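You operate a simulated robot arm through the tools that you are given. There is no shell and no other tool.

The job below is to be done with a simulated robot arm. You get a single attempt, and the scene is never put back.

TASK
Grease the slideway, then run the slide out and home to spread it.
Fine: lock the slide while you brush, free it after; brush back in its pot. Set down upright: green grease brush. A coat counts when it lies all over at full strength: go over it till it gets no stronger.
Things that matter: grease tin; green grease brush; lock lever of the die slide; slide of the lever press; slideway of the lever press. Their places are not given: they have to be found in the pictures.

It is judged by the outcome, as a careful person would: the job done as asked, and still so three seconds after it is handed in. It fails if anything else is knocked over, pushed out of place, dropped, spilled or broken.

THE ROBOT
A 7-joint arm with a three-finger gripper, fixed in place. Base frame: the origin is on the floor under the middle of its stand, x ahead of it, y to its left, z up; the work surface is at about z = 900. Lengths are in mm, angles in degrees, forces in N, time in s.
It reaches about 1342 mm from its shoulder. Its first joint turns from -166.0 to 166.0 degrees. Payload 2.69 kg.
The tool frame sits at the grasp point between the pads (the TCP): z along the fingers, y along the line on which they close. The tips reach 30 mm beyond it. The gripper opens to 128 mm; its body begins 117 mm behind the TCP.
Orientation is that of the tool frame in the base frame, as [roll, pitch, yaw] about the fixed x, y, z axes, in that order (R = Rz(yaw) Ry(pitch) Rx(roll)). With the fingers straight down and closing along the base's y, the tool's x points along the base's -x, its y along +y and its z along -z.

THE INTERFACE
- The arm moves only by the tool arm_command. Its argument "increments" is one flat list of numbers, 7 for each row, row after row: the closure in counts, from 0 (fully open) to 255 (shut), then the shift along the tool's x, y, z in units of 30 mm (1.0 is 30 mm), then the turn, a rotation vector about the tool's x, y, z in units of 5 degrees (1.0 is 5 degrees). In form: [hand, dx, dy, dz, ax, ay, az, hand, dx, dy, dz, ax, ay, az, ...]. A call has 1 to 20 rows; each row shifts and turns the commanded pose from where the row before left it, along the tool's axes as they then stand. A call with a number of a shift or a turn outside -1 to 1 is refused whole. Rows are played at 5 a second. More than 50 mm and 8.6 degrees between two rows, or a gripper value outside its range, and nothing of the call is played. Where a pose cannot be reached the arm comes as near as it can. A force on the tool above 40 N (or 10 N above the force at the start of the call, whichever is more), or a blocked arm, ends the call early, and 0.2 s more pass. The fingers move at their own pace (about 127 mm/s each) and stop on an object; they squeeze with about 29 N. The grip force told is the motor's: it shows also when the fingers shut on nothing. Time passes only in rows, and 0.2 s behind the last, so rows that do not move let the fingers close. It gives the time, the measured TCP pose, the force on the tool (base axes), the opening and the grip force at its end, in the units of the frame above (readings bear some noise), with the torque about the TCP (base axes, N m) and any sound that the robot's microphone picked up.
- Cameras (640 x 400 px; columns grow to the right, rows downward): "scene" is fixed at [51.4, 496.7, 1575.4]; the picture's right is [0.12, -0.99, 0.00], its down [-0.70, -0.09, -0.71] and it looks along [0.70, 0.09, -0.70] (base axes); focal length 273 px, centre (320, 200). "wrist" rides on the gripper at [58, 54, -131] in the tool frame; the picture's right is [-0.68, 0.74, 0.00], its down [-0.62, -0.57, -0.55] and it looks along [-0.40, -0.37, 0.84] (tool axes); focal length 234 px, centre (320, 200).
- camera(camera): a new picture of that camera. It takes no simulated time.
- move_column(by): moves the trunk up (or, below 0, down) by that many mm; the arm rides with it, the base frame stays. It gives what a move gives, with no picture.
- measure_at(camera, pixels): there is no depth. For up to 12 entries [column, row, z] of the newest picture of that camera ("zoom" is the newest enlarged one), the place [x, y] in the base frame at which the ray of that pixel passes the height z, good to about 2 mm. It takes no simulated time.
- close_up(camera, box): a new picture of the part [left, top, right, bottom] of that camera's present view, enlarged. It takes no simulated time.
- sign_off(): hands the job in; it is judged then, once.

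Unless the task says otherwise, let go and move clear before handing in.

The tools are called after "Request:" as a command line: name --argument value ..., lists and objects as JSON in quotes. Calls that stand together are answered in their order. arm_command: Moves the arm, as the interface text tells. Its arguments: {"type":"object","properties":{"increments":{"type":"array","items":{"type":"number"}}},"required":["increments"]} The other tools are called the same way: move_column (by) moves the trunk up or down; camera (camera) takes a picture; measure_at (camera, pixels) gives the place at which the rays of pixels pass given heights; close_up (camera, box) takes an enlarged picture of a part of a camera's view; sign_off () hands the job in.

At the start:

```text
t: 0.0
ee_pos: [585.6, 378.7, 1296.1]
tool_rot: [180.0, 0.0, 180.0]
wrist_force: [0.5, -0.1, -0.3]
moment: [-0.01, 0.0, -0.02]
grip_width: 127.9
grasp_force: 0.0
trunk travel left (down, up): [-150.0, 200.0]
```

scene: 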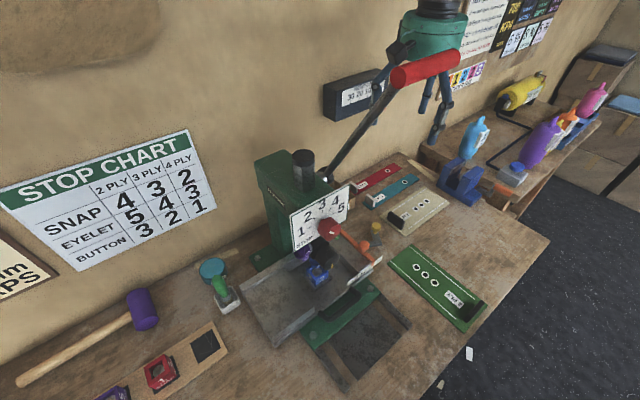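
wrist: 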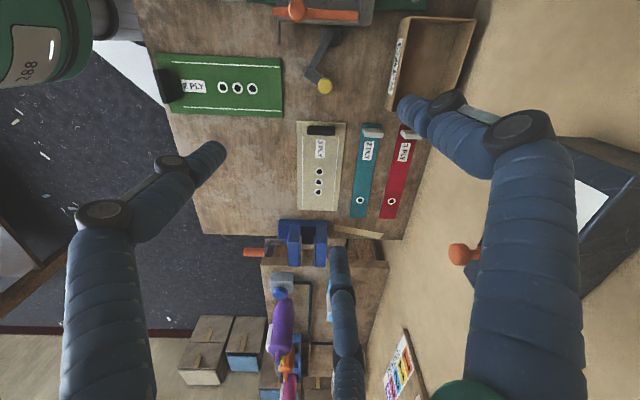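

The scene picture shows a green lever press around (300,230), with a slide plate at (310,290), something green in a pot near (220,285), and a teal tin around (212,268). I'll take enlarged pictures to identify the parts.

Request:
close_up --camera "scene" --box '[180, 220, 420, 370]'

Request:
close_up --camera "scene" --box '[180, 240, 280, 320]'

Request:
close_up --camera "scene" --box '[270, 180, 400, 300]'

Request:
close_up --camera "scene" --box '[230, 260, 430, 400]'

```text
2.67 times, centred on (300, 295) of scene
```

zoom: 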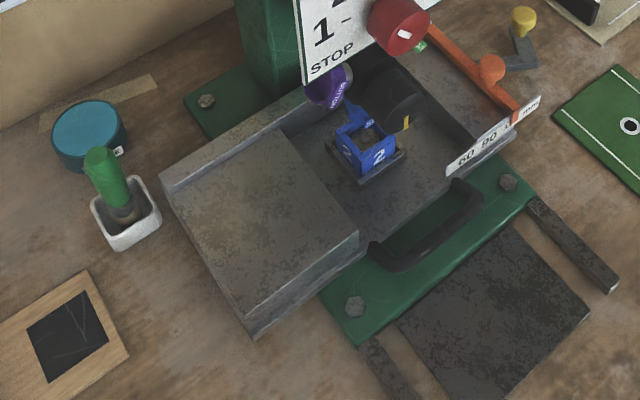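

```text
5.00 times, centred on (230, 280) of scene
```

zoom: 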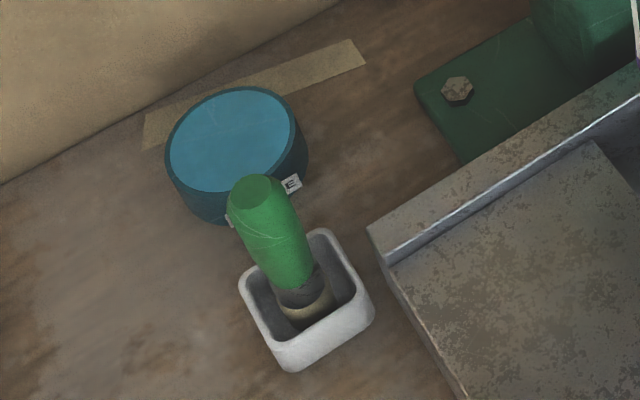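

```text
3.33 times, centred on (335, 240) of scene
```

zoom: 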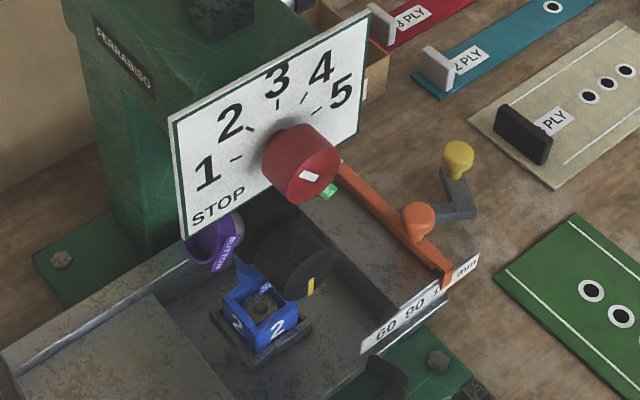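

```text
2.86 times, centred on (330, 330) of scene
```

zoom: 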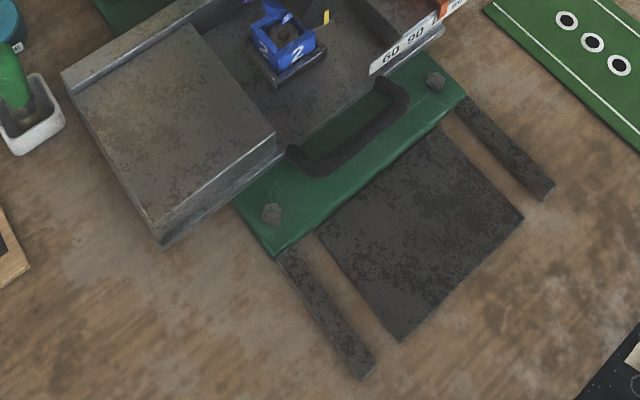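

Next I want detail on the plate between the rails at (365,340), the yellow-knobbed lever at (376,230), and the orange lever. I'll zoom on each in both cameras.

Request:
close_up --camera "scene" --box '[340, 205, 420, 265]'

Request:
close_up --camera "scene" --box '[290, 290, 430, 400]'

Request:
close_up --camera "wrist" --box '[240, 0, 420, 110]'

Request:
close_up --camera "scene" --box '[285, 235, 365, 300]'

```text
6.67 times, centred on (380, 235) of scene
```

zoom: 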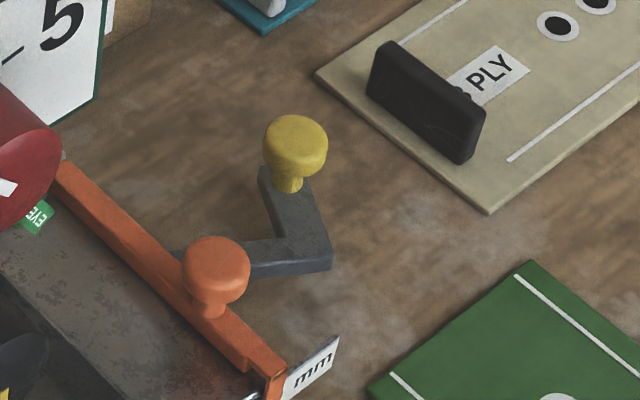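

```text
3.64 times, centred on (360, 345) of scene
```

zoom: 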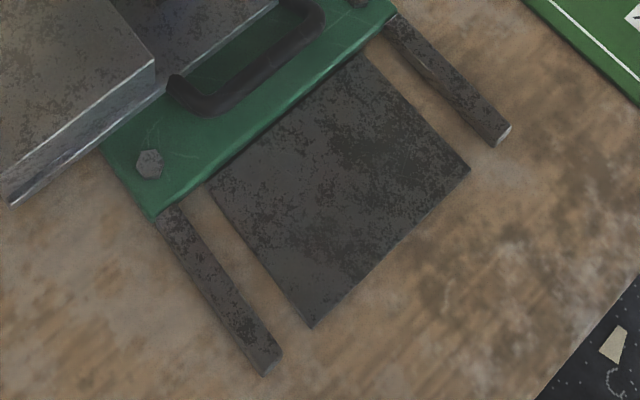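

```text
3.56 times, centred on (330, 55) of wrist
```

zoom: 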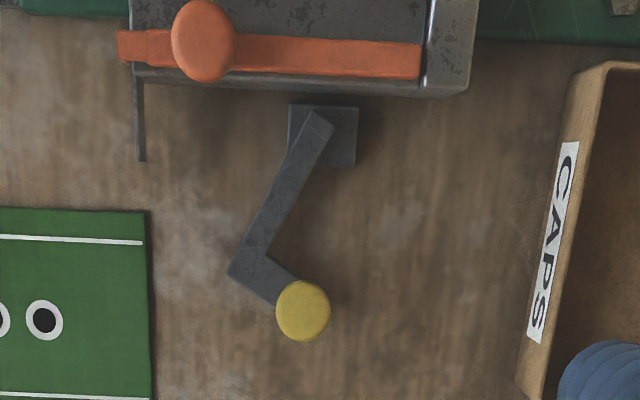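

```text
6.15 times, centred on (325, 268) of scene
```

zoom: 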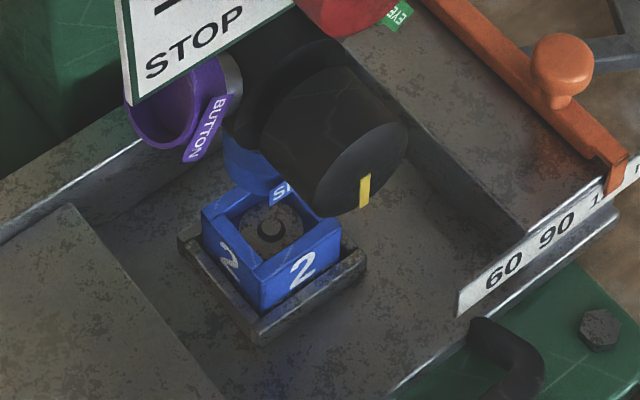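

The yellow-knobbed lever sits near scene pixel (376,225) and wrist pixel (325,85), and the dark plate between two rails is in front of the base. I'll measure these points at several heights in both cameras to triangulate.

Request:
measure_at --camera "scene" --pixels '[[376.25, 225.25, 900], [376.25, 225.25, 950], [376.25, 225.25, 1000], [348, 319, 900], [390, 305, 900], [419, 336, 900], [374, 381, 900], [348, 347, 910], [398, 335, 910], [217, 282, 1000], [222, 300, 900], [226, 268, 900]]'

Request:
measure_at --camera "wrist" --pixels '[[325.2, 85.3, 900], [325.2, 85.3, 950], [325.2, 85.3, 1000], [330, 37, 900], [330, 37, 950], [311, 73, 900], [311, 73, 950], [297, 11, 950], [297, 11, 1000]]'

```text
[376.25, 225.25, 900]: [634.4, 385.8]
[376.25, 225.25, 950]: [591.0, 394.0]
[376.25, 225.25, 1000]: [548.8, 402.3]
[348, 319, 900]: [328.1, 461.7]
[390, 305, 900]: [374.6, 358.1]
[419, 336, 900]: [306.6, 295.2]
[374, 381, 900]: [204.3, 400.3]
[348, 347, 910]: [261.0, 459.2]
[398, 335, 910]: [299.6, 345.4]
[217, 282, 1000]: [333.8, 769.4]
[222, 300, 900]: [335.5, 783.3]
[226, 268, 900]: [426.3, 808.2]
```

```text
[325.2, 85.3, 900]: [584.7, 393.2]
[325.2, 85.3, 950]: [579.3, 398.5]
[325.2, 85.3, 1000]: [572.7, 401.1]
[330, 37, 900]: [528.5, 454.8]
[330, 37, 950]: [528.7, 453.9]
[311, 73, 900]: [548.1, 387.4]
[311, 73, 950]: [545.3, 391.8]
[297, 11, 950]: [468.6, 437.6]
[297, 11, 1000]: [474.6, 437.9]
```

Triangulated: the yellow knob is near (577,398,966), and the press is turned about 45° with its front facing (-x,-y). I need to place the press lever with the red grip near (425,68), so I'll zoom there.

Request:
close_up --camera "scene" --box '[300, 0, 500, 200]'

Request:
close_up --camera "wrist" --box '[0, 0, 200, 130]'

Request:
close_up --camera "scene" --box '[0, 250, 250, 400]'

```text
2.00 times, centred on (400, 100) of scene
```

zoom: 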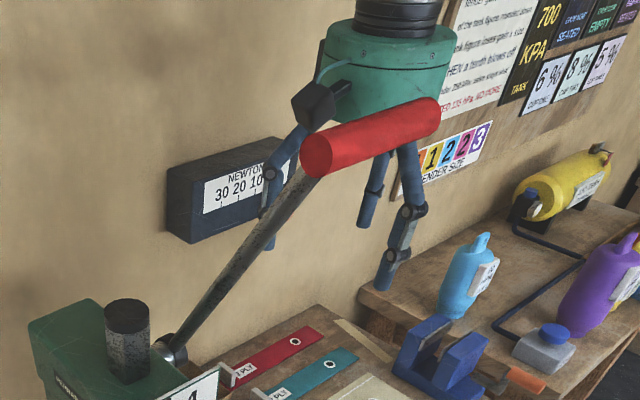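

```text
3.08 times, centred on (100, 65) of wrist
```

zoom: 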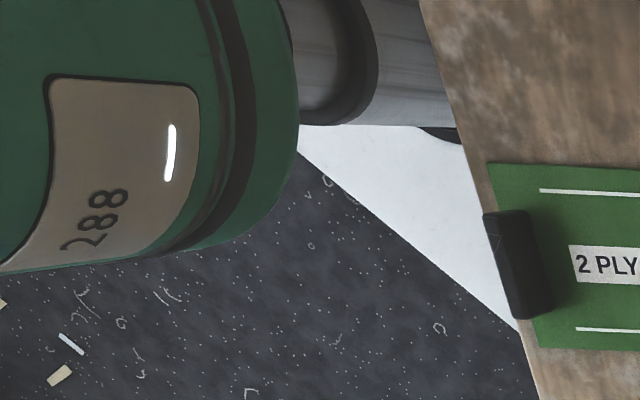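

```text
2.56 times, centred on (125, 325) of scene
```

zoom: 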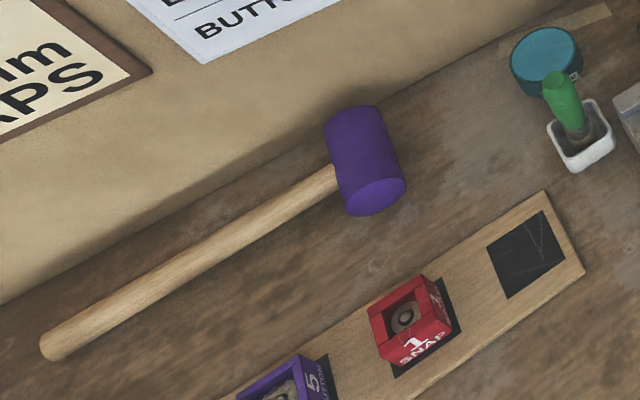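

The red-gripped press lever is at roughly (400–480, 445–360, 1450) with its pivot near (496,543,1206), so I must keep in front of it. I'll rotate the hand in place 90° so the wrist camera looks toward the press side and the lock lever.

Request:
arm_command --increments '[0, 0, 0, 0, 0, 0, -1, 0, 0, 0, 0, 0, 0, -1, 0, 0, 0, 0, 0, 0, -1, 0, 0, 0, 0, 0, 0, -1, 0, 0, 0, 0, 0, 0, -1, 0, 0, 0, 0, 0, 0, -1, 0, 0, 0, 0, 0, 0, -1, 0, 0, 0, 0, 0, 0, -1, 0, 0, 0, 0, 0, 0, -1, 0, 0, 0, 0, 0, 0, -1, 0, 0, 0, 0, 0, 0, -1, 0, 0, 0, 0, 0, 0, -1, 0, 0, 0, 0, 0, 0, -1, 0, 0, 0, 0, 0, 0, -1, 0, 0, 0, 0, 0, 0, -1, 0, 0, 0, 0, 0, 0, -1, 0, 0, 0, 0, 0, 0, -1, 0, 0, 0, 0, 0, 0, -1]'

Request:
camera --camera "wrist"

Request:
camera --camera "scene"

```text
t: 3.8
ee_pos: [586.9, 379.1, 1296.0]
tool_rot: [180.0, 0.0, -90.0]
wrist_force: [0.9, 1.0, 1.1]
moment: [0.02, 0.04, 0.04]
grip_width: 128.1
grasp_force: 0.0
trunk travel left (down, up): [-150.0, 200.0]
```

```text
taken
```

wrist: 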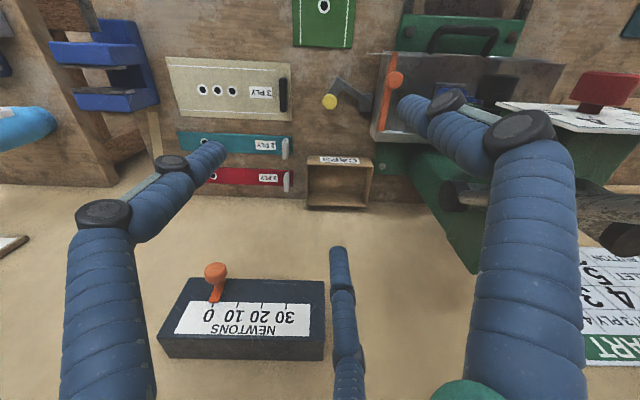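

```text
taken
```

scene: 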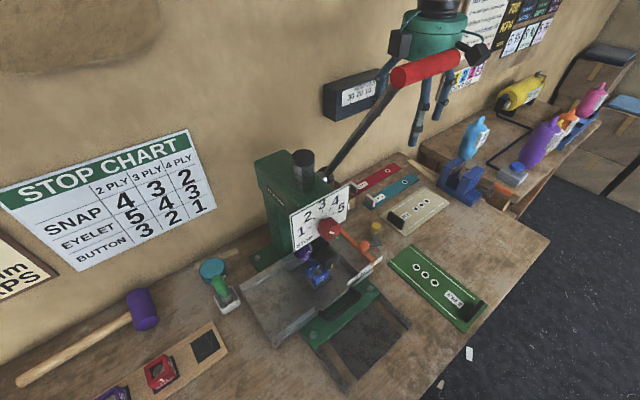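

The hand now faces with the camera on the far side from the wall; the lock lever shows at wrist (340,95) and the press at upper right. I'll descend straight down about 180 mm for a closer view of it.

Request:
arm_command --increments '[0, 0, 0, 1, 0, 0, 0, 0, 0, 0, 1, 0, 0, 0, 0, 0, 0, 1, 0, 0, 0, 0, 0, 0, 1, 0, 0, 0, 0, 0, 0, 1, 0, 0, 0, 0, 0, 0, 1, 0, 0, 0]'

Request:
camera --camera "wrist"

Request:
camera --camera "scene"

```text
t: 5.2
ee_pos: [589.4, 375.5, 1118.1]
tool_rot: [-179.9, 0.2, -90.0]
wrist_force: [-0.1, 0.4, 0.6]
moment: [-0.01, 0.03, 0.01]
grip_width: 128.2
grasp_force: 0.0
trunk travel left (down, up): [-150.0, 200.0]
```

```text
taken
```

wrist: 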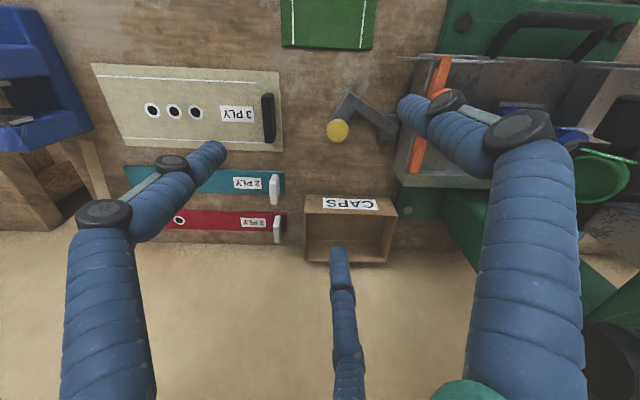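

```text
taken
```

scene: 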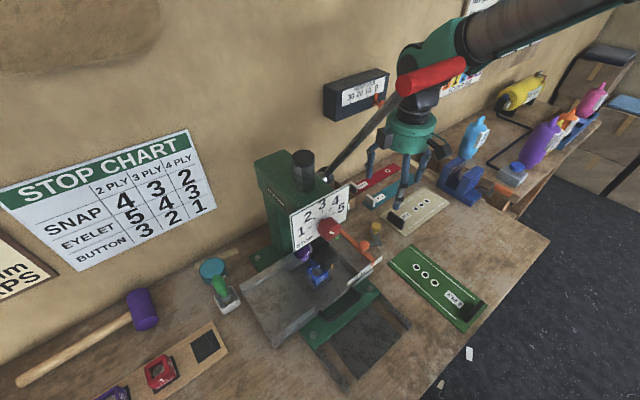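

The lever now shows at wrist (335,130)–(395,120). I'll zoom in on it and on the press front.

Request:
close_up --camera "wrist" --box '[300, 70, 440, 170]'

Request:
close_up --camera "wrist" --box '[400, 0, 640, 150]'

Request:
measure_at --camera "wrist" --pixels '[[339, 130, 930], [339, 130, 965], [352, 98, 900], [352, 98, 930], [393, 125, 900], [393, 125, 930]]'

```text
4.00 times, centred on (370, 120) of wrist
```

zoom: 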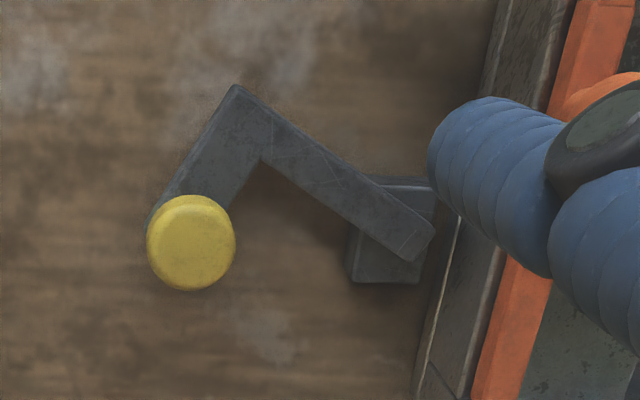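

```text
2.67 times, centred on (520, 75) of wrist
```

zoom: 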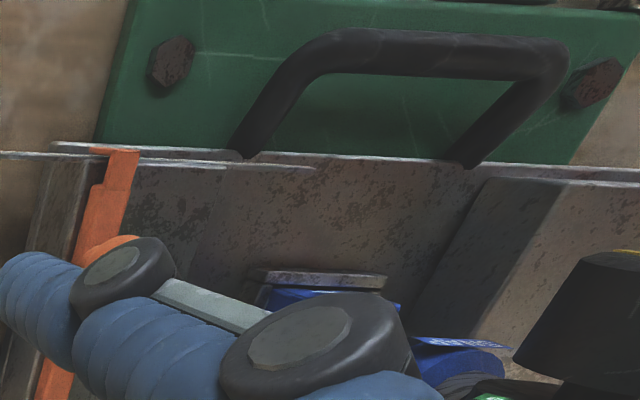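

```text
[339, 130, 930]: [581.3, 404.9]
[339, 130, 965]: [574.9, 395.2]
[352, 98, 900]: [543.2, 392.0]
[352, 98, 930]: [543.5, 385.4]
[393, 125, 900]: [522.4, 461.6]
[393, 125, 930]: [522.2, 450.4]
```

The lever is a flat L-bar on a small block, pivot near (523,453), with the yellow knob upright at about (576,397), top near z=966. I'll part-close the hand and move above the knob at z≈1010.

Request:
arm_command --increments '[135, -0.18, 0.11, 0.9, 0, 0, 0, 135, -0.18, 0.11, 0.9, 0, 0, 0, 135, -0.18, 0.11, 0.9, 0, 0, 0, 135, -0.18, 0.11, 0.9, 0, 0, 0, 135, 0, 0, 0, 0, 0, 0]'

Request:
camera --camera "wrist"

Request:
camera --camera "scene"

Request:
close_up --camera "scene" --box '[340, 170, 440, 250]'

```text
t: 6.4
ee_pos: [571.8, 401.3, 1007.1]
tool_rot: [179.9, 0.0, -89.9]
wrist_force: [-0.2, 0.5, 0.1]
moment: [0.02, 0.01, -0.02]
grip_width: 60.3
grasp_force: 0.1
trunk travel left (down, up): [-150.0, 200.0]
```

```text
taken
```

wrist: 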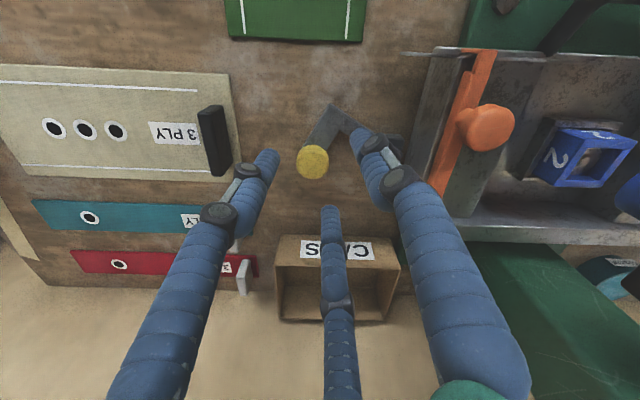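

```text
taken
```

scene: 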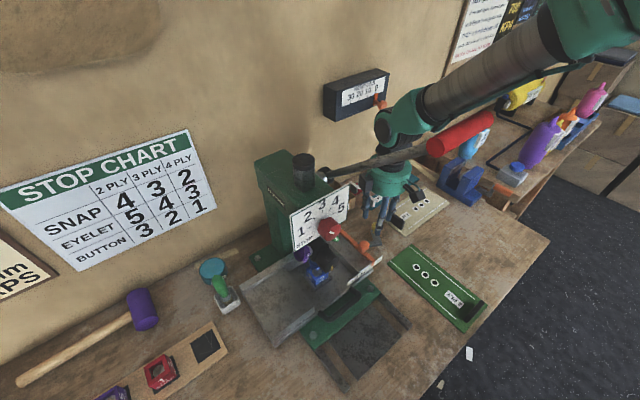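

```text
5.00 times, centred on (390, 210) of scene
```

zoom: 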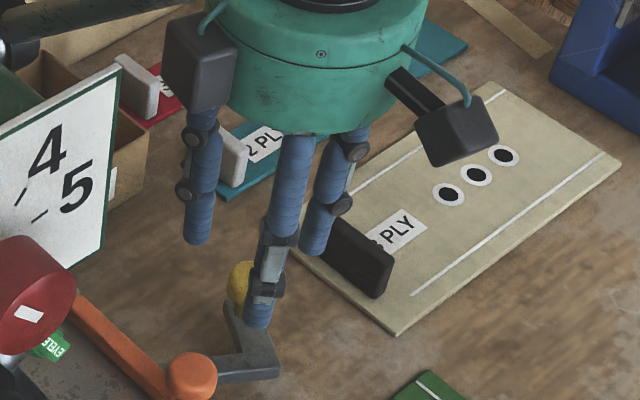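

The red press-lever grip has moved: it was at scene (425,68), and now it is at about (460,135). My arm's upper wrist may have pushed it down. I'll look at the contact closely before moving anything.

Request:
close_up --camera "scene" --box '[310, 60, 510, 200]'

Request:
close_up --camera "scene" --box '[270, 180, 400, 300]'

Request:
close_up --camera "wrist" --box '[400, 30, 640, 250]'

```text
2.86 times, centred on (410, 130) of scene
```

zoom: 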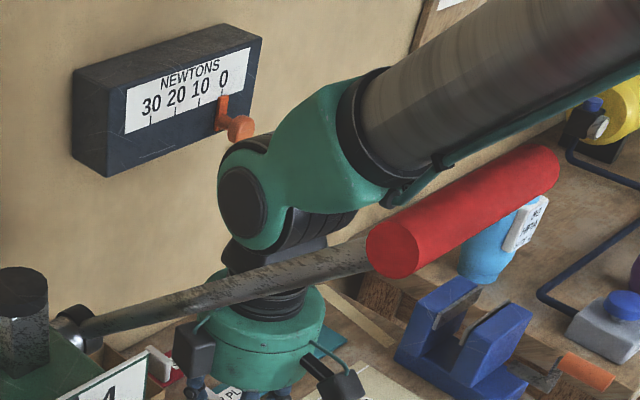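

```text
3.33 times, centred on (335, 240) of scene
```

zoom: 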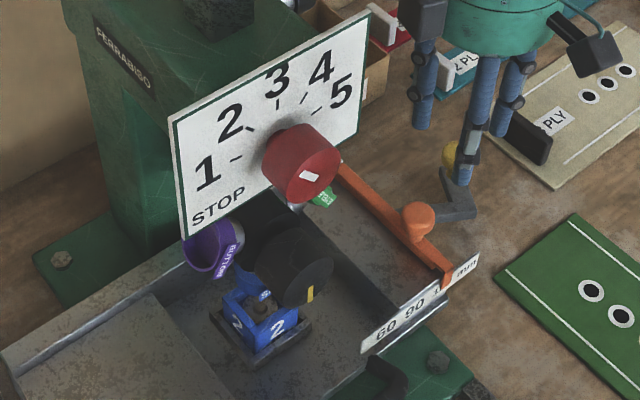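

```text
1.82 times, centred on (520, 140) of wrist
```

zoom: 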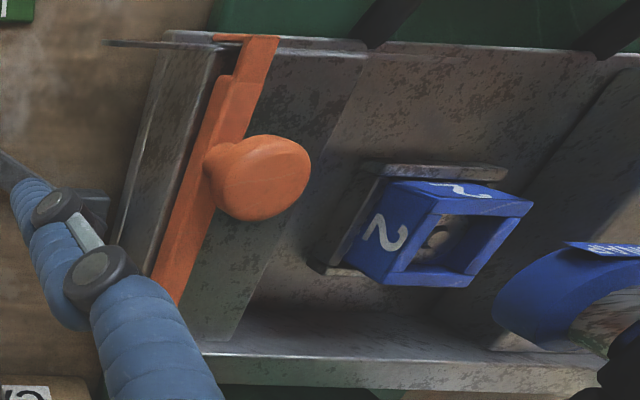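

The forearm is resting on the red grip and has swung the press lever down, so my estimate of the lever position was wrong. I'll retrace the same path upward now and check whether the lever returns.

Request:
arm_command --increments '[135, 0.18, -0.11, -0.9, 0, 0, 0, 135, 0.18, -0.11, -0.9, 0, 0, 0, 135, 0.18, -0.11, -0.9, 0, 0, 0, 135, 0.18, -0.11, -0.9, 0, 0, 0, 135, 0, 0, 0, 0, 0, 0]'

Request:
camera --camera "scene"

Request:
close_up --camera "scene" --box '[310, 0, 510, 200]'

```text
t: 7.6
ee_pos: [587.4, 376.8, 1117.0]
tool_rot: [180.0, 0.1, -90.0]
wrist_force: [0.8, 0.1, 0.6]
moment: [-0.02, 0.0, 0.02]
grip_width: 60.1
grasp_force: 0.0
trunk travel left (down, up): [-150.0, 200.0]
```

```text
taken
```

scene: 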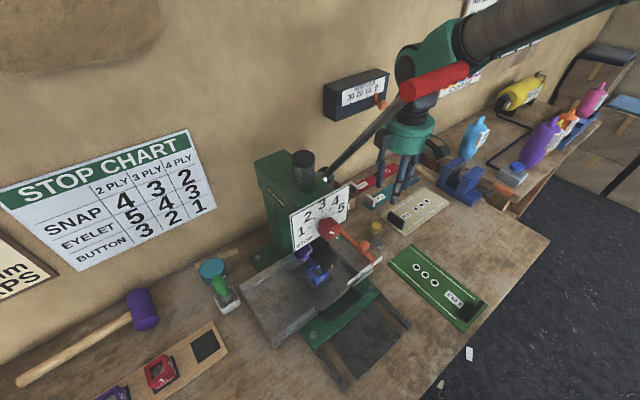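

```text
2.00 times, centred on (410, 100) of scene
```

zoom: 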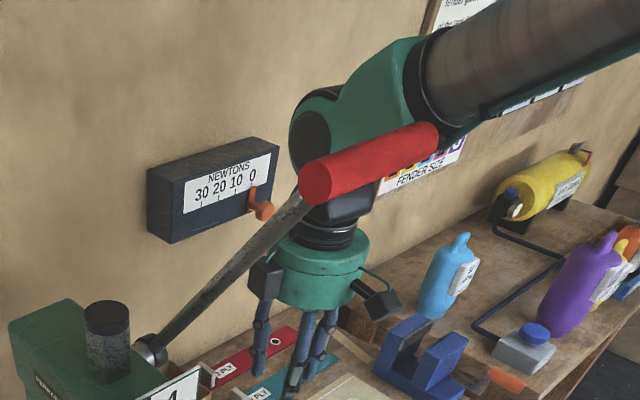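

The lever is sprung and follows my arm back up, so its grip end is just under the forearm. I'll return to z≈1296 to free it fully, then come in with the hand tilted so the forearm stays clear on the −y side.

Request:
arm_command --increments '[135, 0, 0, -1, 0, 0, 0, 135, 0, 0, -1, 0, 0, 0, 135, 0, 0, -1, 0, 0, 0, 135, 0, 0, -1, 0, 0, 0, 135, 0, 0, -1, 0, 0, 0, 135, 0, 0, -1, 0, 0, 0, 135, 0, 0, 0, 0, 0, 0]'

Request:
camera --camera "scene"

Request:
close_up --camera "scene" --box '[310, 0, 510, 200]'

Request:
close_up --camera "scene" --box '[270, 180, 400, 300]'

```text
t: 9.2
ee_pos: [585.5, 378.8, 1296.9]
tool_rot: [179.9, -0.1, -90.0]
wrist_force: [0.0, -0.4, 0.4]
moment: [0.04, -0.04, -0.01]
grip_width: 60.2
grasp_force: 0.1
trunk travel left (down, up): [-150.0, 200.0]
```

```text
taken
```

scene: 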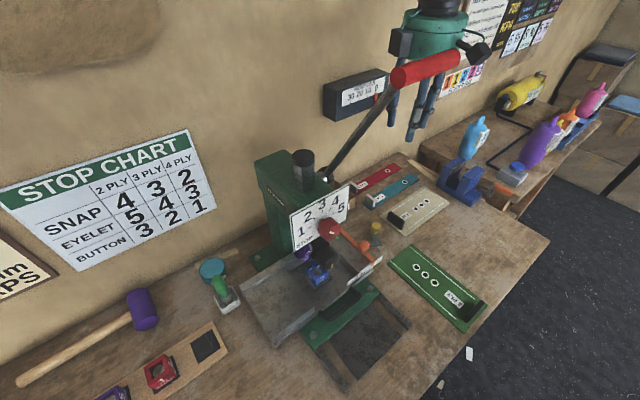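

```text
2.00 times, centred on (410, 100) of scene
```

zoom: 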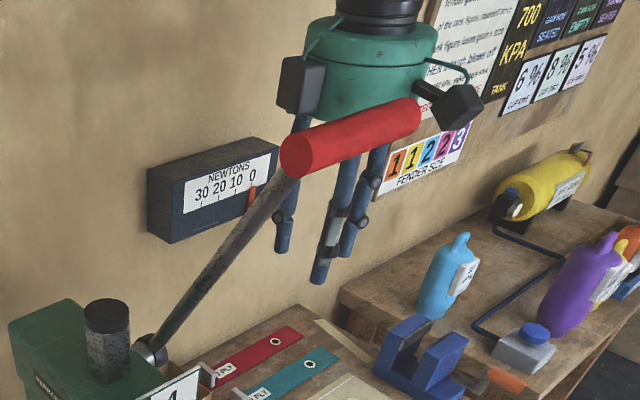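

```text
3.33 times, centred on (335, 240) of scene
```

zoom: 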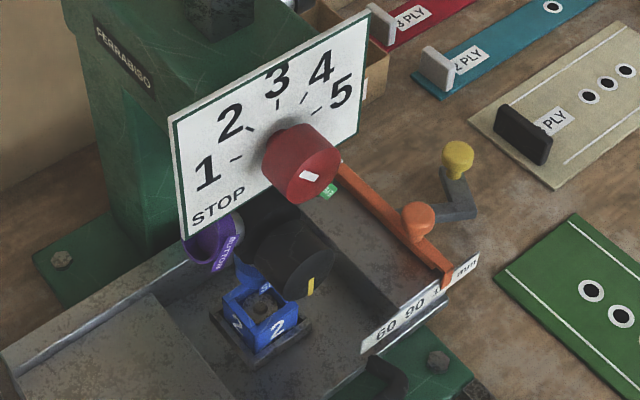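

The lever is back where it began (grip's left end at about (398,77)). Now I'll yaw 45° more and tilt the hand 30° so the fingers point toward the press while the wrist sits on the outer side.

Request:
arm_command --increments '[135, 0, 0, 0, 0, 0, -1, 135, 0, 0, 0, 0, 0, -1, 135, 0, 0, 0, 0, 0, -1, 135, 0, 0, 0, 0, 0, -1, 135, 0, 0, 0, 0, 0, -1, 135, 0, 0, 0, 0, 0, -1, 135, 0, 0, 0, 0, 0, -1, 135, 0, 0, 0, 0, 0, -1, 135, 0, 0, 0, 0, 0, -1, 135, 0, 0, 0, 0, -1, 0, 135, 0, 0, 0, 0, -1, 0, 135, 0, 0, 0, 0, -1, 0, 135, 0, 0, 0, 0, -1, 0, 135, 0, 0, 0, 0, -1, 0, 135, 0, 0, 0, 0, -1, 0, 135, 0, 0, 0, 0, 0, 0]'

Request:
camera --camera "scene"

Request:
camera --camera "wrist"

```text
t: 12.6
ee_pos: [586.8, 379.1, 1296.0]
tool_rot: [180.0, 30.1, -45.0]
wrist_force: [0.7, -0.4, -0.1]
moment: [0.01, 0.05, 0.02]
grip_width: 60.1
grasp_force: 0.1
trunk travel left (down, up): [-150.0, 200.0]
```

```text
taken
```

scene: 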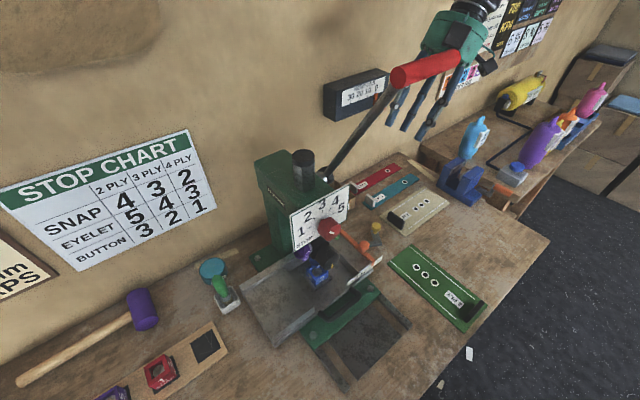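

```text
taken
```

wrist: 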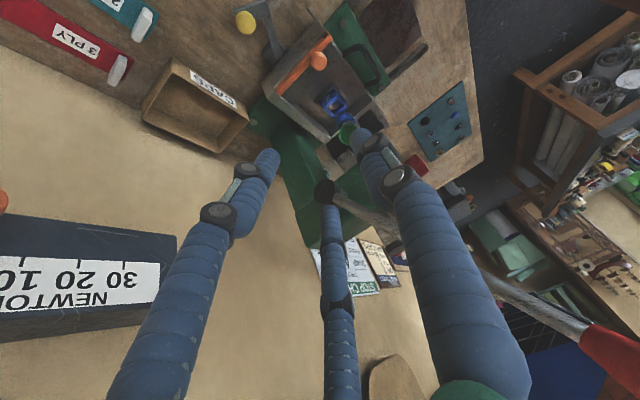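

The hand is tilted with the wrist out on the +x/−y side. I'll come down about halfway toward the knob and check that the red grip (scene (425,68)) stays put.

Request:
arm_command --increments '[135, 0.626, -0.021, 0.837, 0, 0, 0, 135, 0.626, -0.021, 0.837, 0, 0, 0, 135, 0.626, -0.021, 0.837, 0, 0, 0, 135, 0.626, -0.021, 0.837, 0, 0, 0, 135, 0, 0, 0, 0, 0, 0]'

Request:
camera --camera "scene"

```text
t: 13.8
ee_pos: [601.1, 371.4, 1170.7]
tool_rot: [180.0, 30.1, -45.1]
wrist_force: [-0.1, -0.2, -0.9]
moment: [0.0, 0.05, 0.02]
grip_width: 60.3
grasp_force: 0.1
trunk travel left (down, up): [-150.0, 200.0]
```

```text
taken
```

scene: 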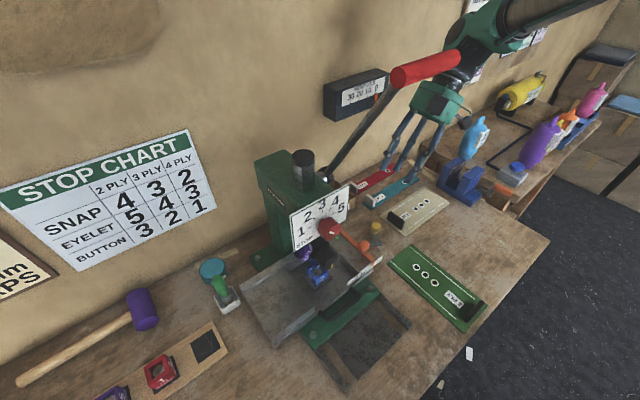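

The red grip is unchanged at (425,68). I'll continue down two rows at a time and check.

Request:
arm_command --increments '[135, 0.626, -0.021, 0.837, 0, 0, 0, 135, 0.626, -0.021, 0.837, 0, 0, 0, 135, 0, 0, 0, 0, 0, 0]'

Request:
close_up --camera "scene" --box '[300, 0, 620, 200]'

```text
t: 14.6
ee_pos: [605.2, 364.5, 1108.7]
tool_rot: [-179.9, 30.1, -44.9]
wrist_force: [0.0, -0.1, 0.0]
moment: [0.01, 0.04, 0.02]
grip_width: 60.4
grasp_force: 0.2
trunk travel left (down, up): [-150.0, 200.0]
```

```text
2.00 times, centred on (460, 100) of scene
```

zoom: 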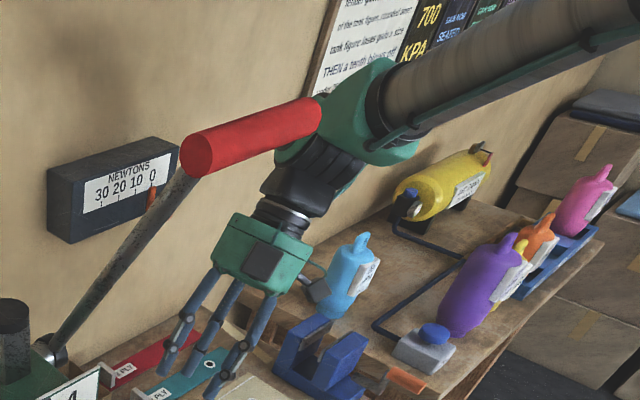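

The red grip is unmoved, and geometry puts the wrist near (708,261,1360), over 200 mm from it. I'll finish the descent to the pre-grasp point.

Request:
arm_command --increments '[135, 0.626, -0.021, 0.837, 0, 0, 0, 135, 0.626, -0.021, 0.837, 0, 0, 0, 135, 0, 0, 0, 0, 0, 0]'

Request:
camera --camera "scene"

Request:
camera --camera "wrist"

Request:
close_up --camera "scene" --box '[340, 170, 440, 250]'

```text
t: 15.4
ee_pos: [612.0, 361.3, 1047.8]
tool_rot: [-180.0, 30.0, -45.0]
wrist_force: [0.4, -0.6, -0.3]
moment: [-0.03, 0.08, 0.03]
grip_width: 60.5
grasp_force: 0.0
trunk travel left (down, up): [-150.0, 200.0]
```

```text
taken
```

scene: 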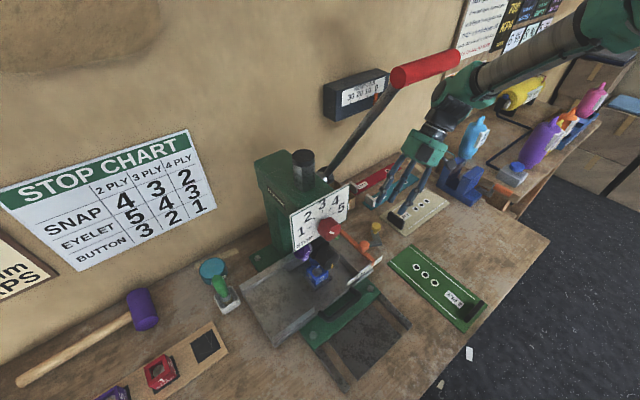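

```text
taken
```

wrist: 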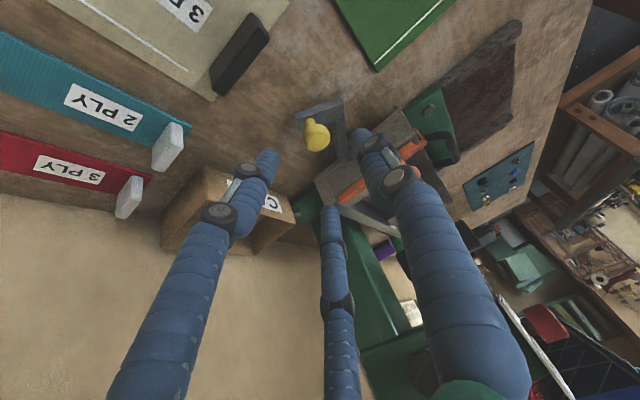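

```text
5.00 times, centred on (390, 210) of scene
```

zoom: 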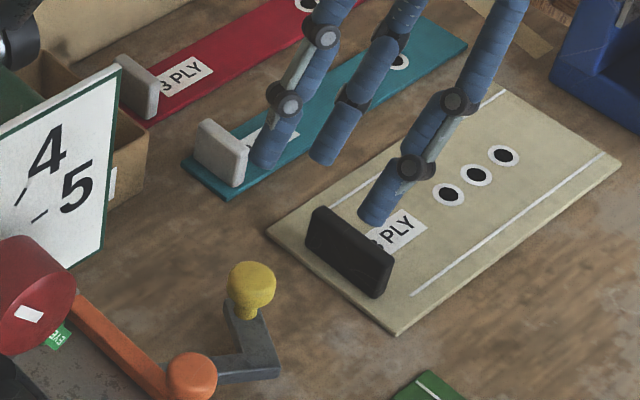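

Knob is seen at wrist (317,135) and the grip's still at (425,68). I'll measure knob and bar heights from this view combined with the scene view.

Request:
close_up --camera "wrist" --box '[260, 80, 400, 170]'

Request:
measure_at --camera "wrist" --pixels '[[317, 133, 940], [317, 133, 955], [317, 133, 970], [340, 100, 920], [340, 100, 940], [298, 112, 920], [298, 112, 940]]'

Request:
measure_at --camera "scene" --pixels '[[376.2, 226, 940], [376.2, 226, 955], [376.2, 226, 970], [381.5, 243, 920], [381.5, 243, 940], [374, 232, 930]]'

```text
4.44 times, centred on (330, 125) of wrist
```

zoom: 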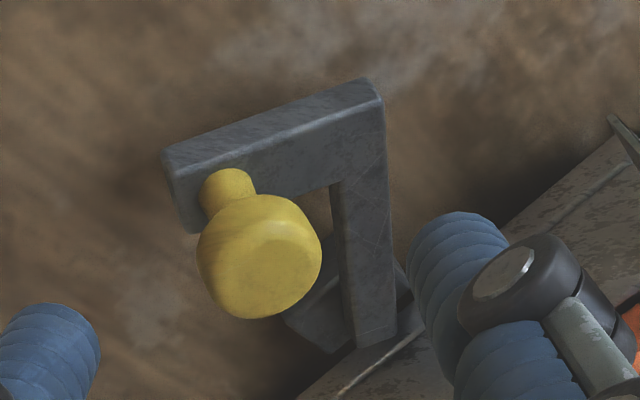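

```text
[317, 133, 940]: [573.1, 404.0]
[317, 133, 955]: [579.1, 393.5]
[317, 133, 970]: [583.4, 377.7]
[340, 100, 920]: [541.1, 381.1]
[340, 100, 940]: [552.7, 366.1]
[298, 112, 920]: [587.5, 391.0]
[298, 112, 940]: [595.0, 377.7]
```

```text
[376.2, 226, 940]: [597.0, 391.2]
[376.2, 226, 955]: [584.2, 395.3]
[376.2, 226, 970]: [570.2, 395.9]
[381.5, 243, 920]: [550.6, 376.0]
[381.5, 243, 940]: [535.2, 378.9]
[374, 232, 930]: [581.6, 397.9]
```

Knob centre is about (579,395,955) with the bar top near z≈925. I'll advance about 92 mm along the fingers so they straddle the knob, tips staying above the bar.

Request:
arm_command --increments '[135, 0.017, 0, 0.767, 0, 0, 0, 135, 0.017, 0, 0.767, 0, 0, 0, 135, 0.017, 0, 0.767, 0, 0, 0, 135, 0.017, 0, 0.767, 0, 0, 0, 135, 0, 0, 0, 0, 0, 0]'

Request:
camera --camera "wrist"

Request:
close_up --camera "scene" --box '[340, 170, 440, 250]'

Request:
camera --camera "scene"

```text
t: 16.6
ee_pos: [580.2, 392.9, 965.2]
tool_rot: [179.9, 30.0, -45.0]
wrist_force: [-0.3, -0.1, -0.5]
moment: [0.02, 0.01, 0.02]
grip_width: 60.5
grasp_force: 0.0
trunk travel left (down, up): [-150.0, 200.0]
```

```text
taken
```

wrist: 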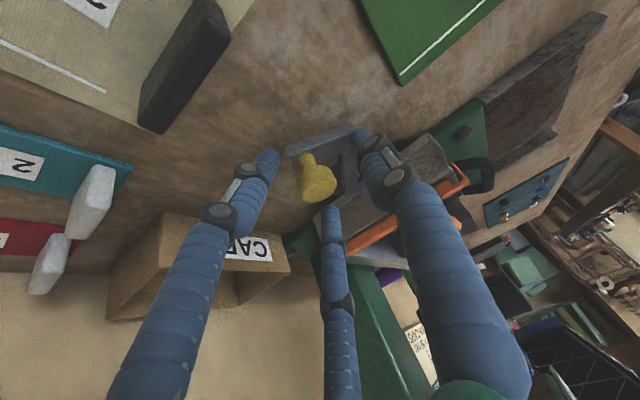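

```text
5.00 times, centred on (390, 210) of scene
```

zoom: 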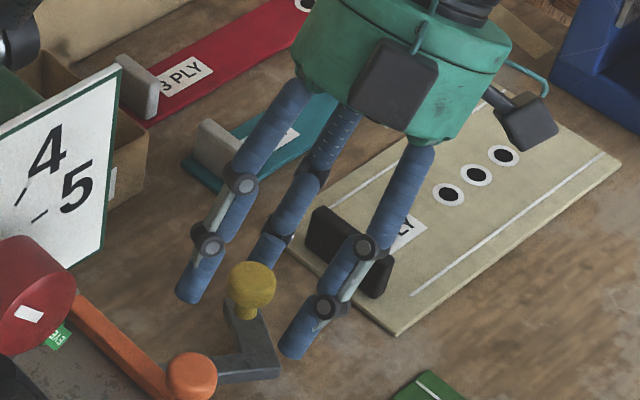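

```text
taken
```

scene: 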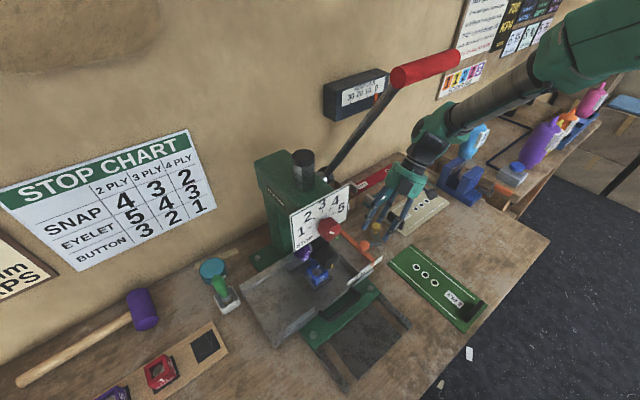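

The knob sits between the fingers (wrist (318,180)). I'll close to about 32 mm so that they just embrace it.

Request:
arm_command --increments '[170, 0, 0, 0, 0, 0, 0, 190, 0, 0, 0, 0, 0, 0, 200, 0, 0, 0, 0, 0, 0, 200, 0, 0, 0, 0, 0, 0]'

Request:
camera --camera "wrist"

Request:
close_up --camera "scene" --box '[340, 170, 440, 250]'

```text
t: 17.6
ee_pos: [582.4, 392.0, 966.8]
tool_rot: [-179.7, 30.0, -45.1]
wrist_force: [7.7, -4.3, 17.8]
moment: [-0.2, -0.4, -0.22]
grip_width: 28.5
grasp_force: 0.5
trunk travel left (down, up): [-150.0, 200.0]
```

```text
taken
```

wrist: 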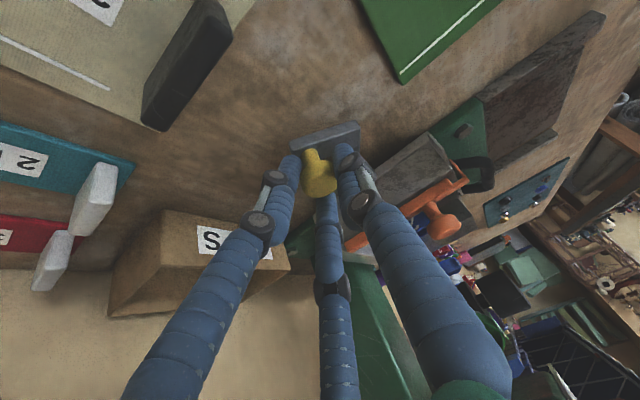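

```text
5.00 times, centred on (390, 210) of scene
```

zoom: 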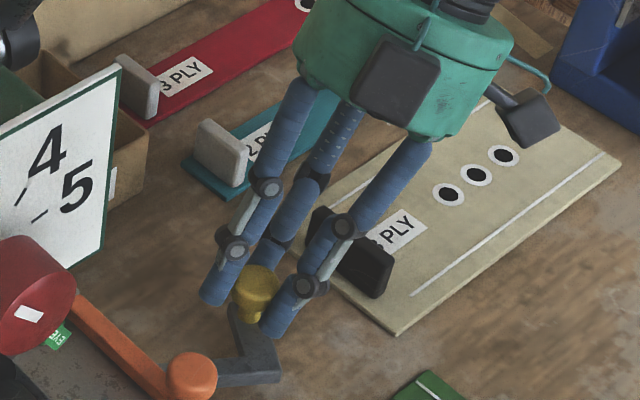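

Closing gave an upward force of about 18 N, so a fingertip is probably resting on the bar. I'll back off a few mm along the fingers to relieve it.

Request:
arm_command --increments '[194, 0, 0, -0.15, 0, 0, 0, 194, 0, 0, -0.15, 0, 0, 0, 194, 0, 0, 0, 0, 0, 0]'

Request:
close_up --camera "wrist" --box '[250, 110, 410, 230]'

```text
t: 18.4
ee_pos: [581.6, 389.4, 971.2]
tool_rot: [179.9, 30.1, -45.1]
wrist_force: [0.6, 0.1, -0.9]
moment: [0.0, 0.02, -0.02]
grip_width: 31.3
grasp_force: 0.1
trunk travel left (down, up): [-150.0, 200.0]
```

```text
3.33 times, centred on (330, 170) of wrist
```

zoom: 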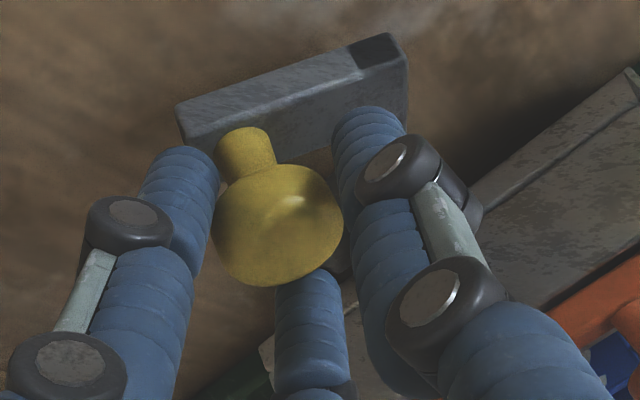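

The fingers now embrace the knob with no load. I'll nudge it 12 mm toward the front of the press and watch the force.

Request:
arm_command --increments '[196, 0, 0.2, 0, 0, 0, 0, 196, 0, 0.2, 0, 0, 0, 0, 196, 0, 0, 0, 0, 0, 0]'

Request:
close_up --camera "wrist" --box '[250, 110, 410, 230]'

Request:
close_up --camera "scene" --box '[340, 170, 440, 250]'

```text
t: 19.2
ee_pos: [574.0, 379.5, 974.1]
tool_rot: [180.0, 30.0, -45.0]
wrist_force: [-0.2, 0.0, -0.8]
moment: [0.01, 0.02, 0.0]
grip_width: 30.0
grasp_force: 1.2
trunk travel left (down, up): [-150.0, 200.0]
```

```text
3.33 times, centred on (330, 170) of wrist
```

zoom: 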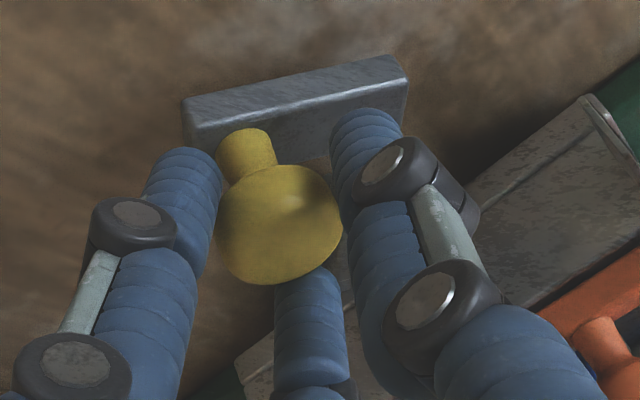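

```text
5.00 times, centred on (390, 210) of scene
```

zoom: 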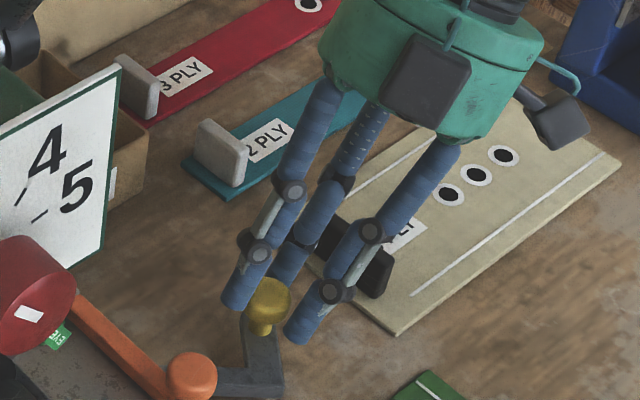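

The lever swung toward the front easily with the knob, so it turns about a vertical pivot. I'll continue on the arc about (523,453) and watch for an end stop or click.

Request:
arm_command --increments '[196, -0.045, 0.245, 0.026, 0, 0, 0, 196, -0.061, 0.222, 0.035, 0, 0, 0, 196, -0.075, 0.214, 0.044, 0, 0, 0, 196, 0, 0, 0, 0, 0, 0]'

Request:
close_up --camera "wrist" --box '[250, 110, 410, 230]'

Request:
close_up --camera "scene" --box '[340, 170, 440, 250]'

```text
t: 20.2
ee_pos: [555.3, 369.8, 973.8]
tool_rot: [179.9, 30.0, -45.1]
wrist_force: [-2.5, 4.0, 3.4]
moment: [0.06, 0.04, 0.04]
grip_width: 32.7
grasp_force: 2.3
trunk travel left (down, up): [-150.0, 200.0]
```

```text
3.33 times, centred on (330, 170) of wrist
```

zoom: 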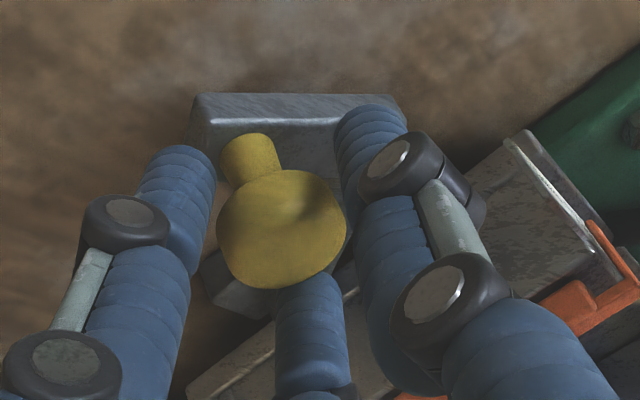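

```text
5.00 times, centred on (390, 210) of scene
```

zoom: 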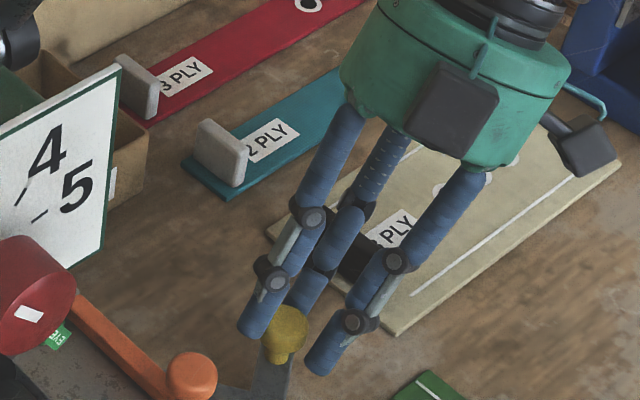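

The lever keeps following with only a few newtons. I'll continue three more steps along the arc, slightly inward.

Request:
arm_command --increments '[196, -0.133, 0.2, 0.077, 0, 0, 0, 196, -0.122, 0.198, 0.071, 0, 0, 0, 196, -0.122, 0.184, 0.071, 0, 0, 0, 196, 0, 0, 0, 0, 0, 0]'

Request:
close_up --camera "wrist" --box '[250, 110, 410, 230]'

Request:
close_up --camera "scene" --box '[340, 170, 440, 250]'

```text
t: 21.2
ee_pos: [533.3, 366.9, 974.0]
tool_rot: [180.0, 30.0, -44.9]
wrist_force: [0.2, 1.3, -0.4]
moment: [0.01, 0.04, 0.02]
grip_width: 30.9
grasp_force: 1.0
trunk travel left (down, up): [-150.0, 200.0]
```

```text
3.33 times, centred on (330, 170) of wrist
```

zoom: 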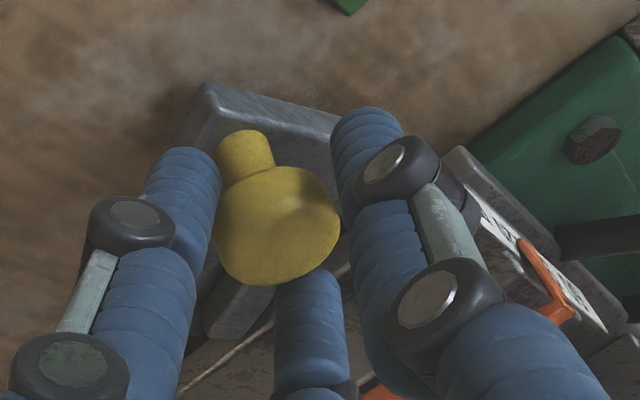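

```text
5.00 times, centred on (390, 210) of scene
```

zoom: 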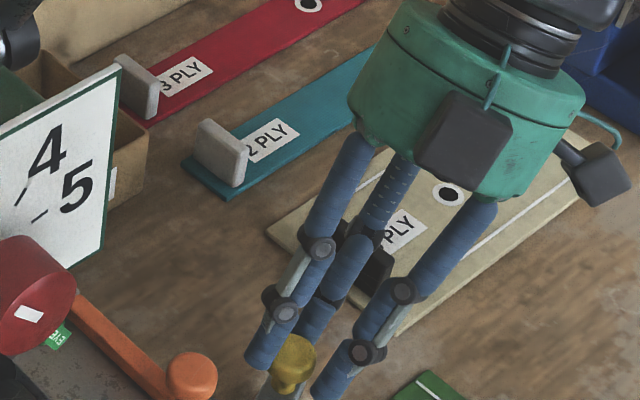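

About 40° of swing so far with no stop yet. Before going further I'll check where the table edge and scale plate corner (zoom (455,150), (480,190)) lie relative to the fingers.

Request:
measure_at --camera "zoom" --pixels '[[430, 30, 950]]'

Request:
measure_at --camera "wrist" --pixels '[[370.5, 155, 940], [370.5, 155, 970], [370.5, 155, 990], [318, 175, 955]]'

Request:
camera --camera "scene"

Request:
camera --camera "wrist"

```text
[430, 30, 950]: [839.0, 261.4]
```

```text
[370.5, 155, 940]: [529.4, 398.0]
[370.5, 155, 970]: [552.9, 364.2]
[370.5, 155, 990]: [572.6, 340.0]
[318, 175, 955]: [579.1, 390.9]
```

```text
taken
```

scene: 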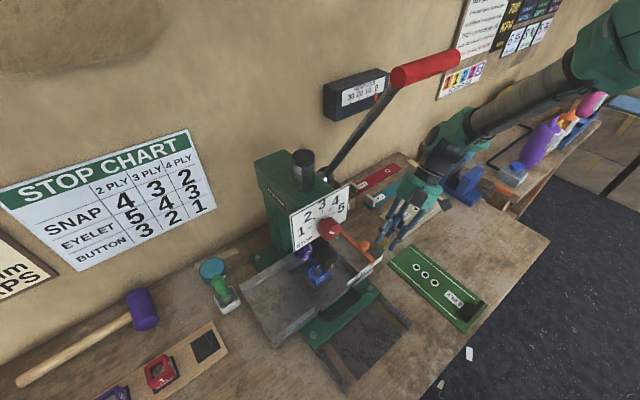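

```text
taken
```

wrist: 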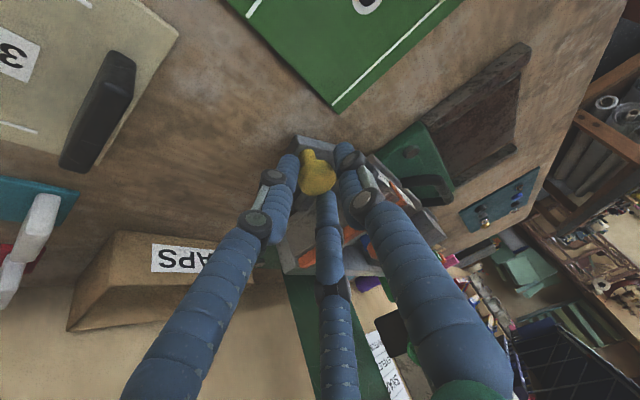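

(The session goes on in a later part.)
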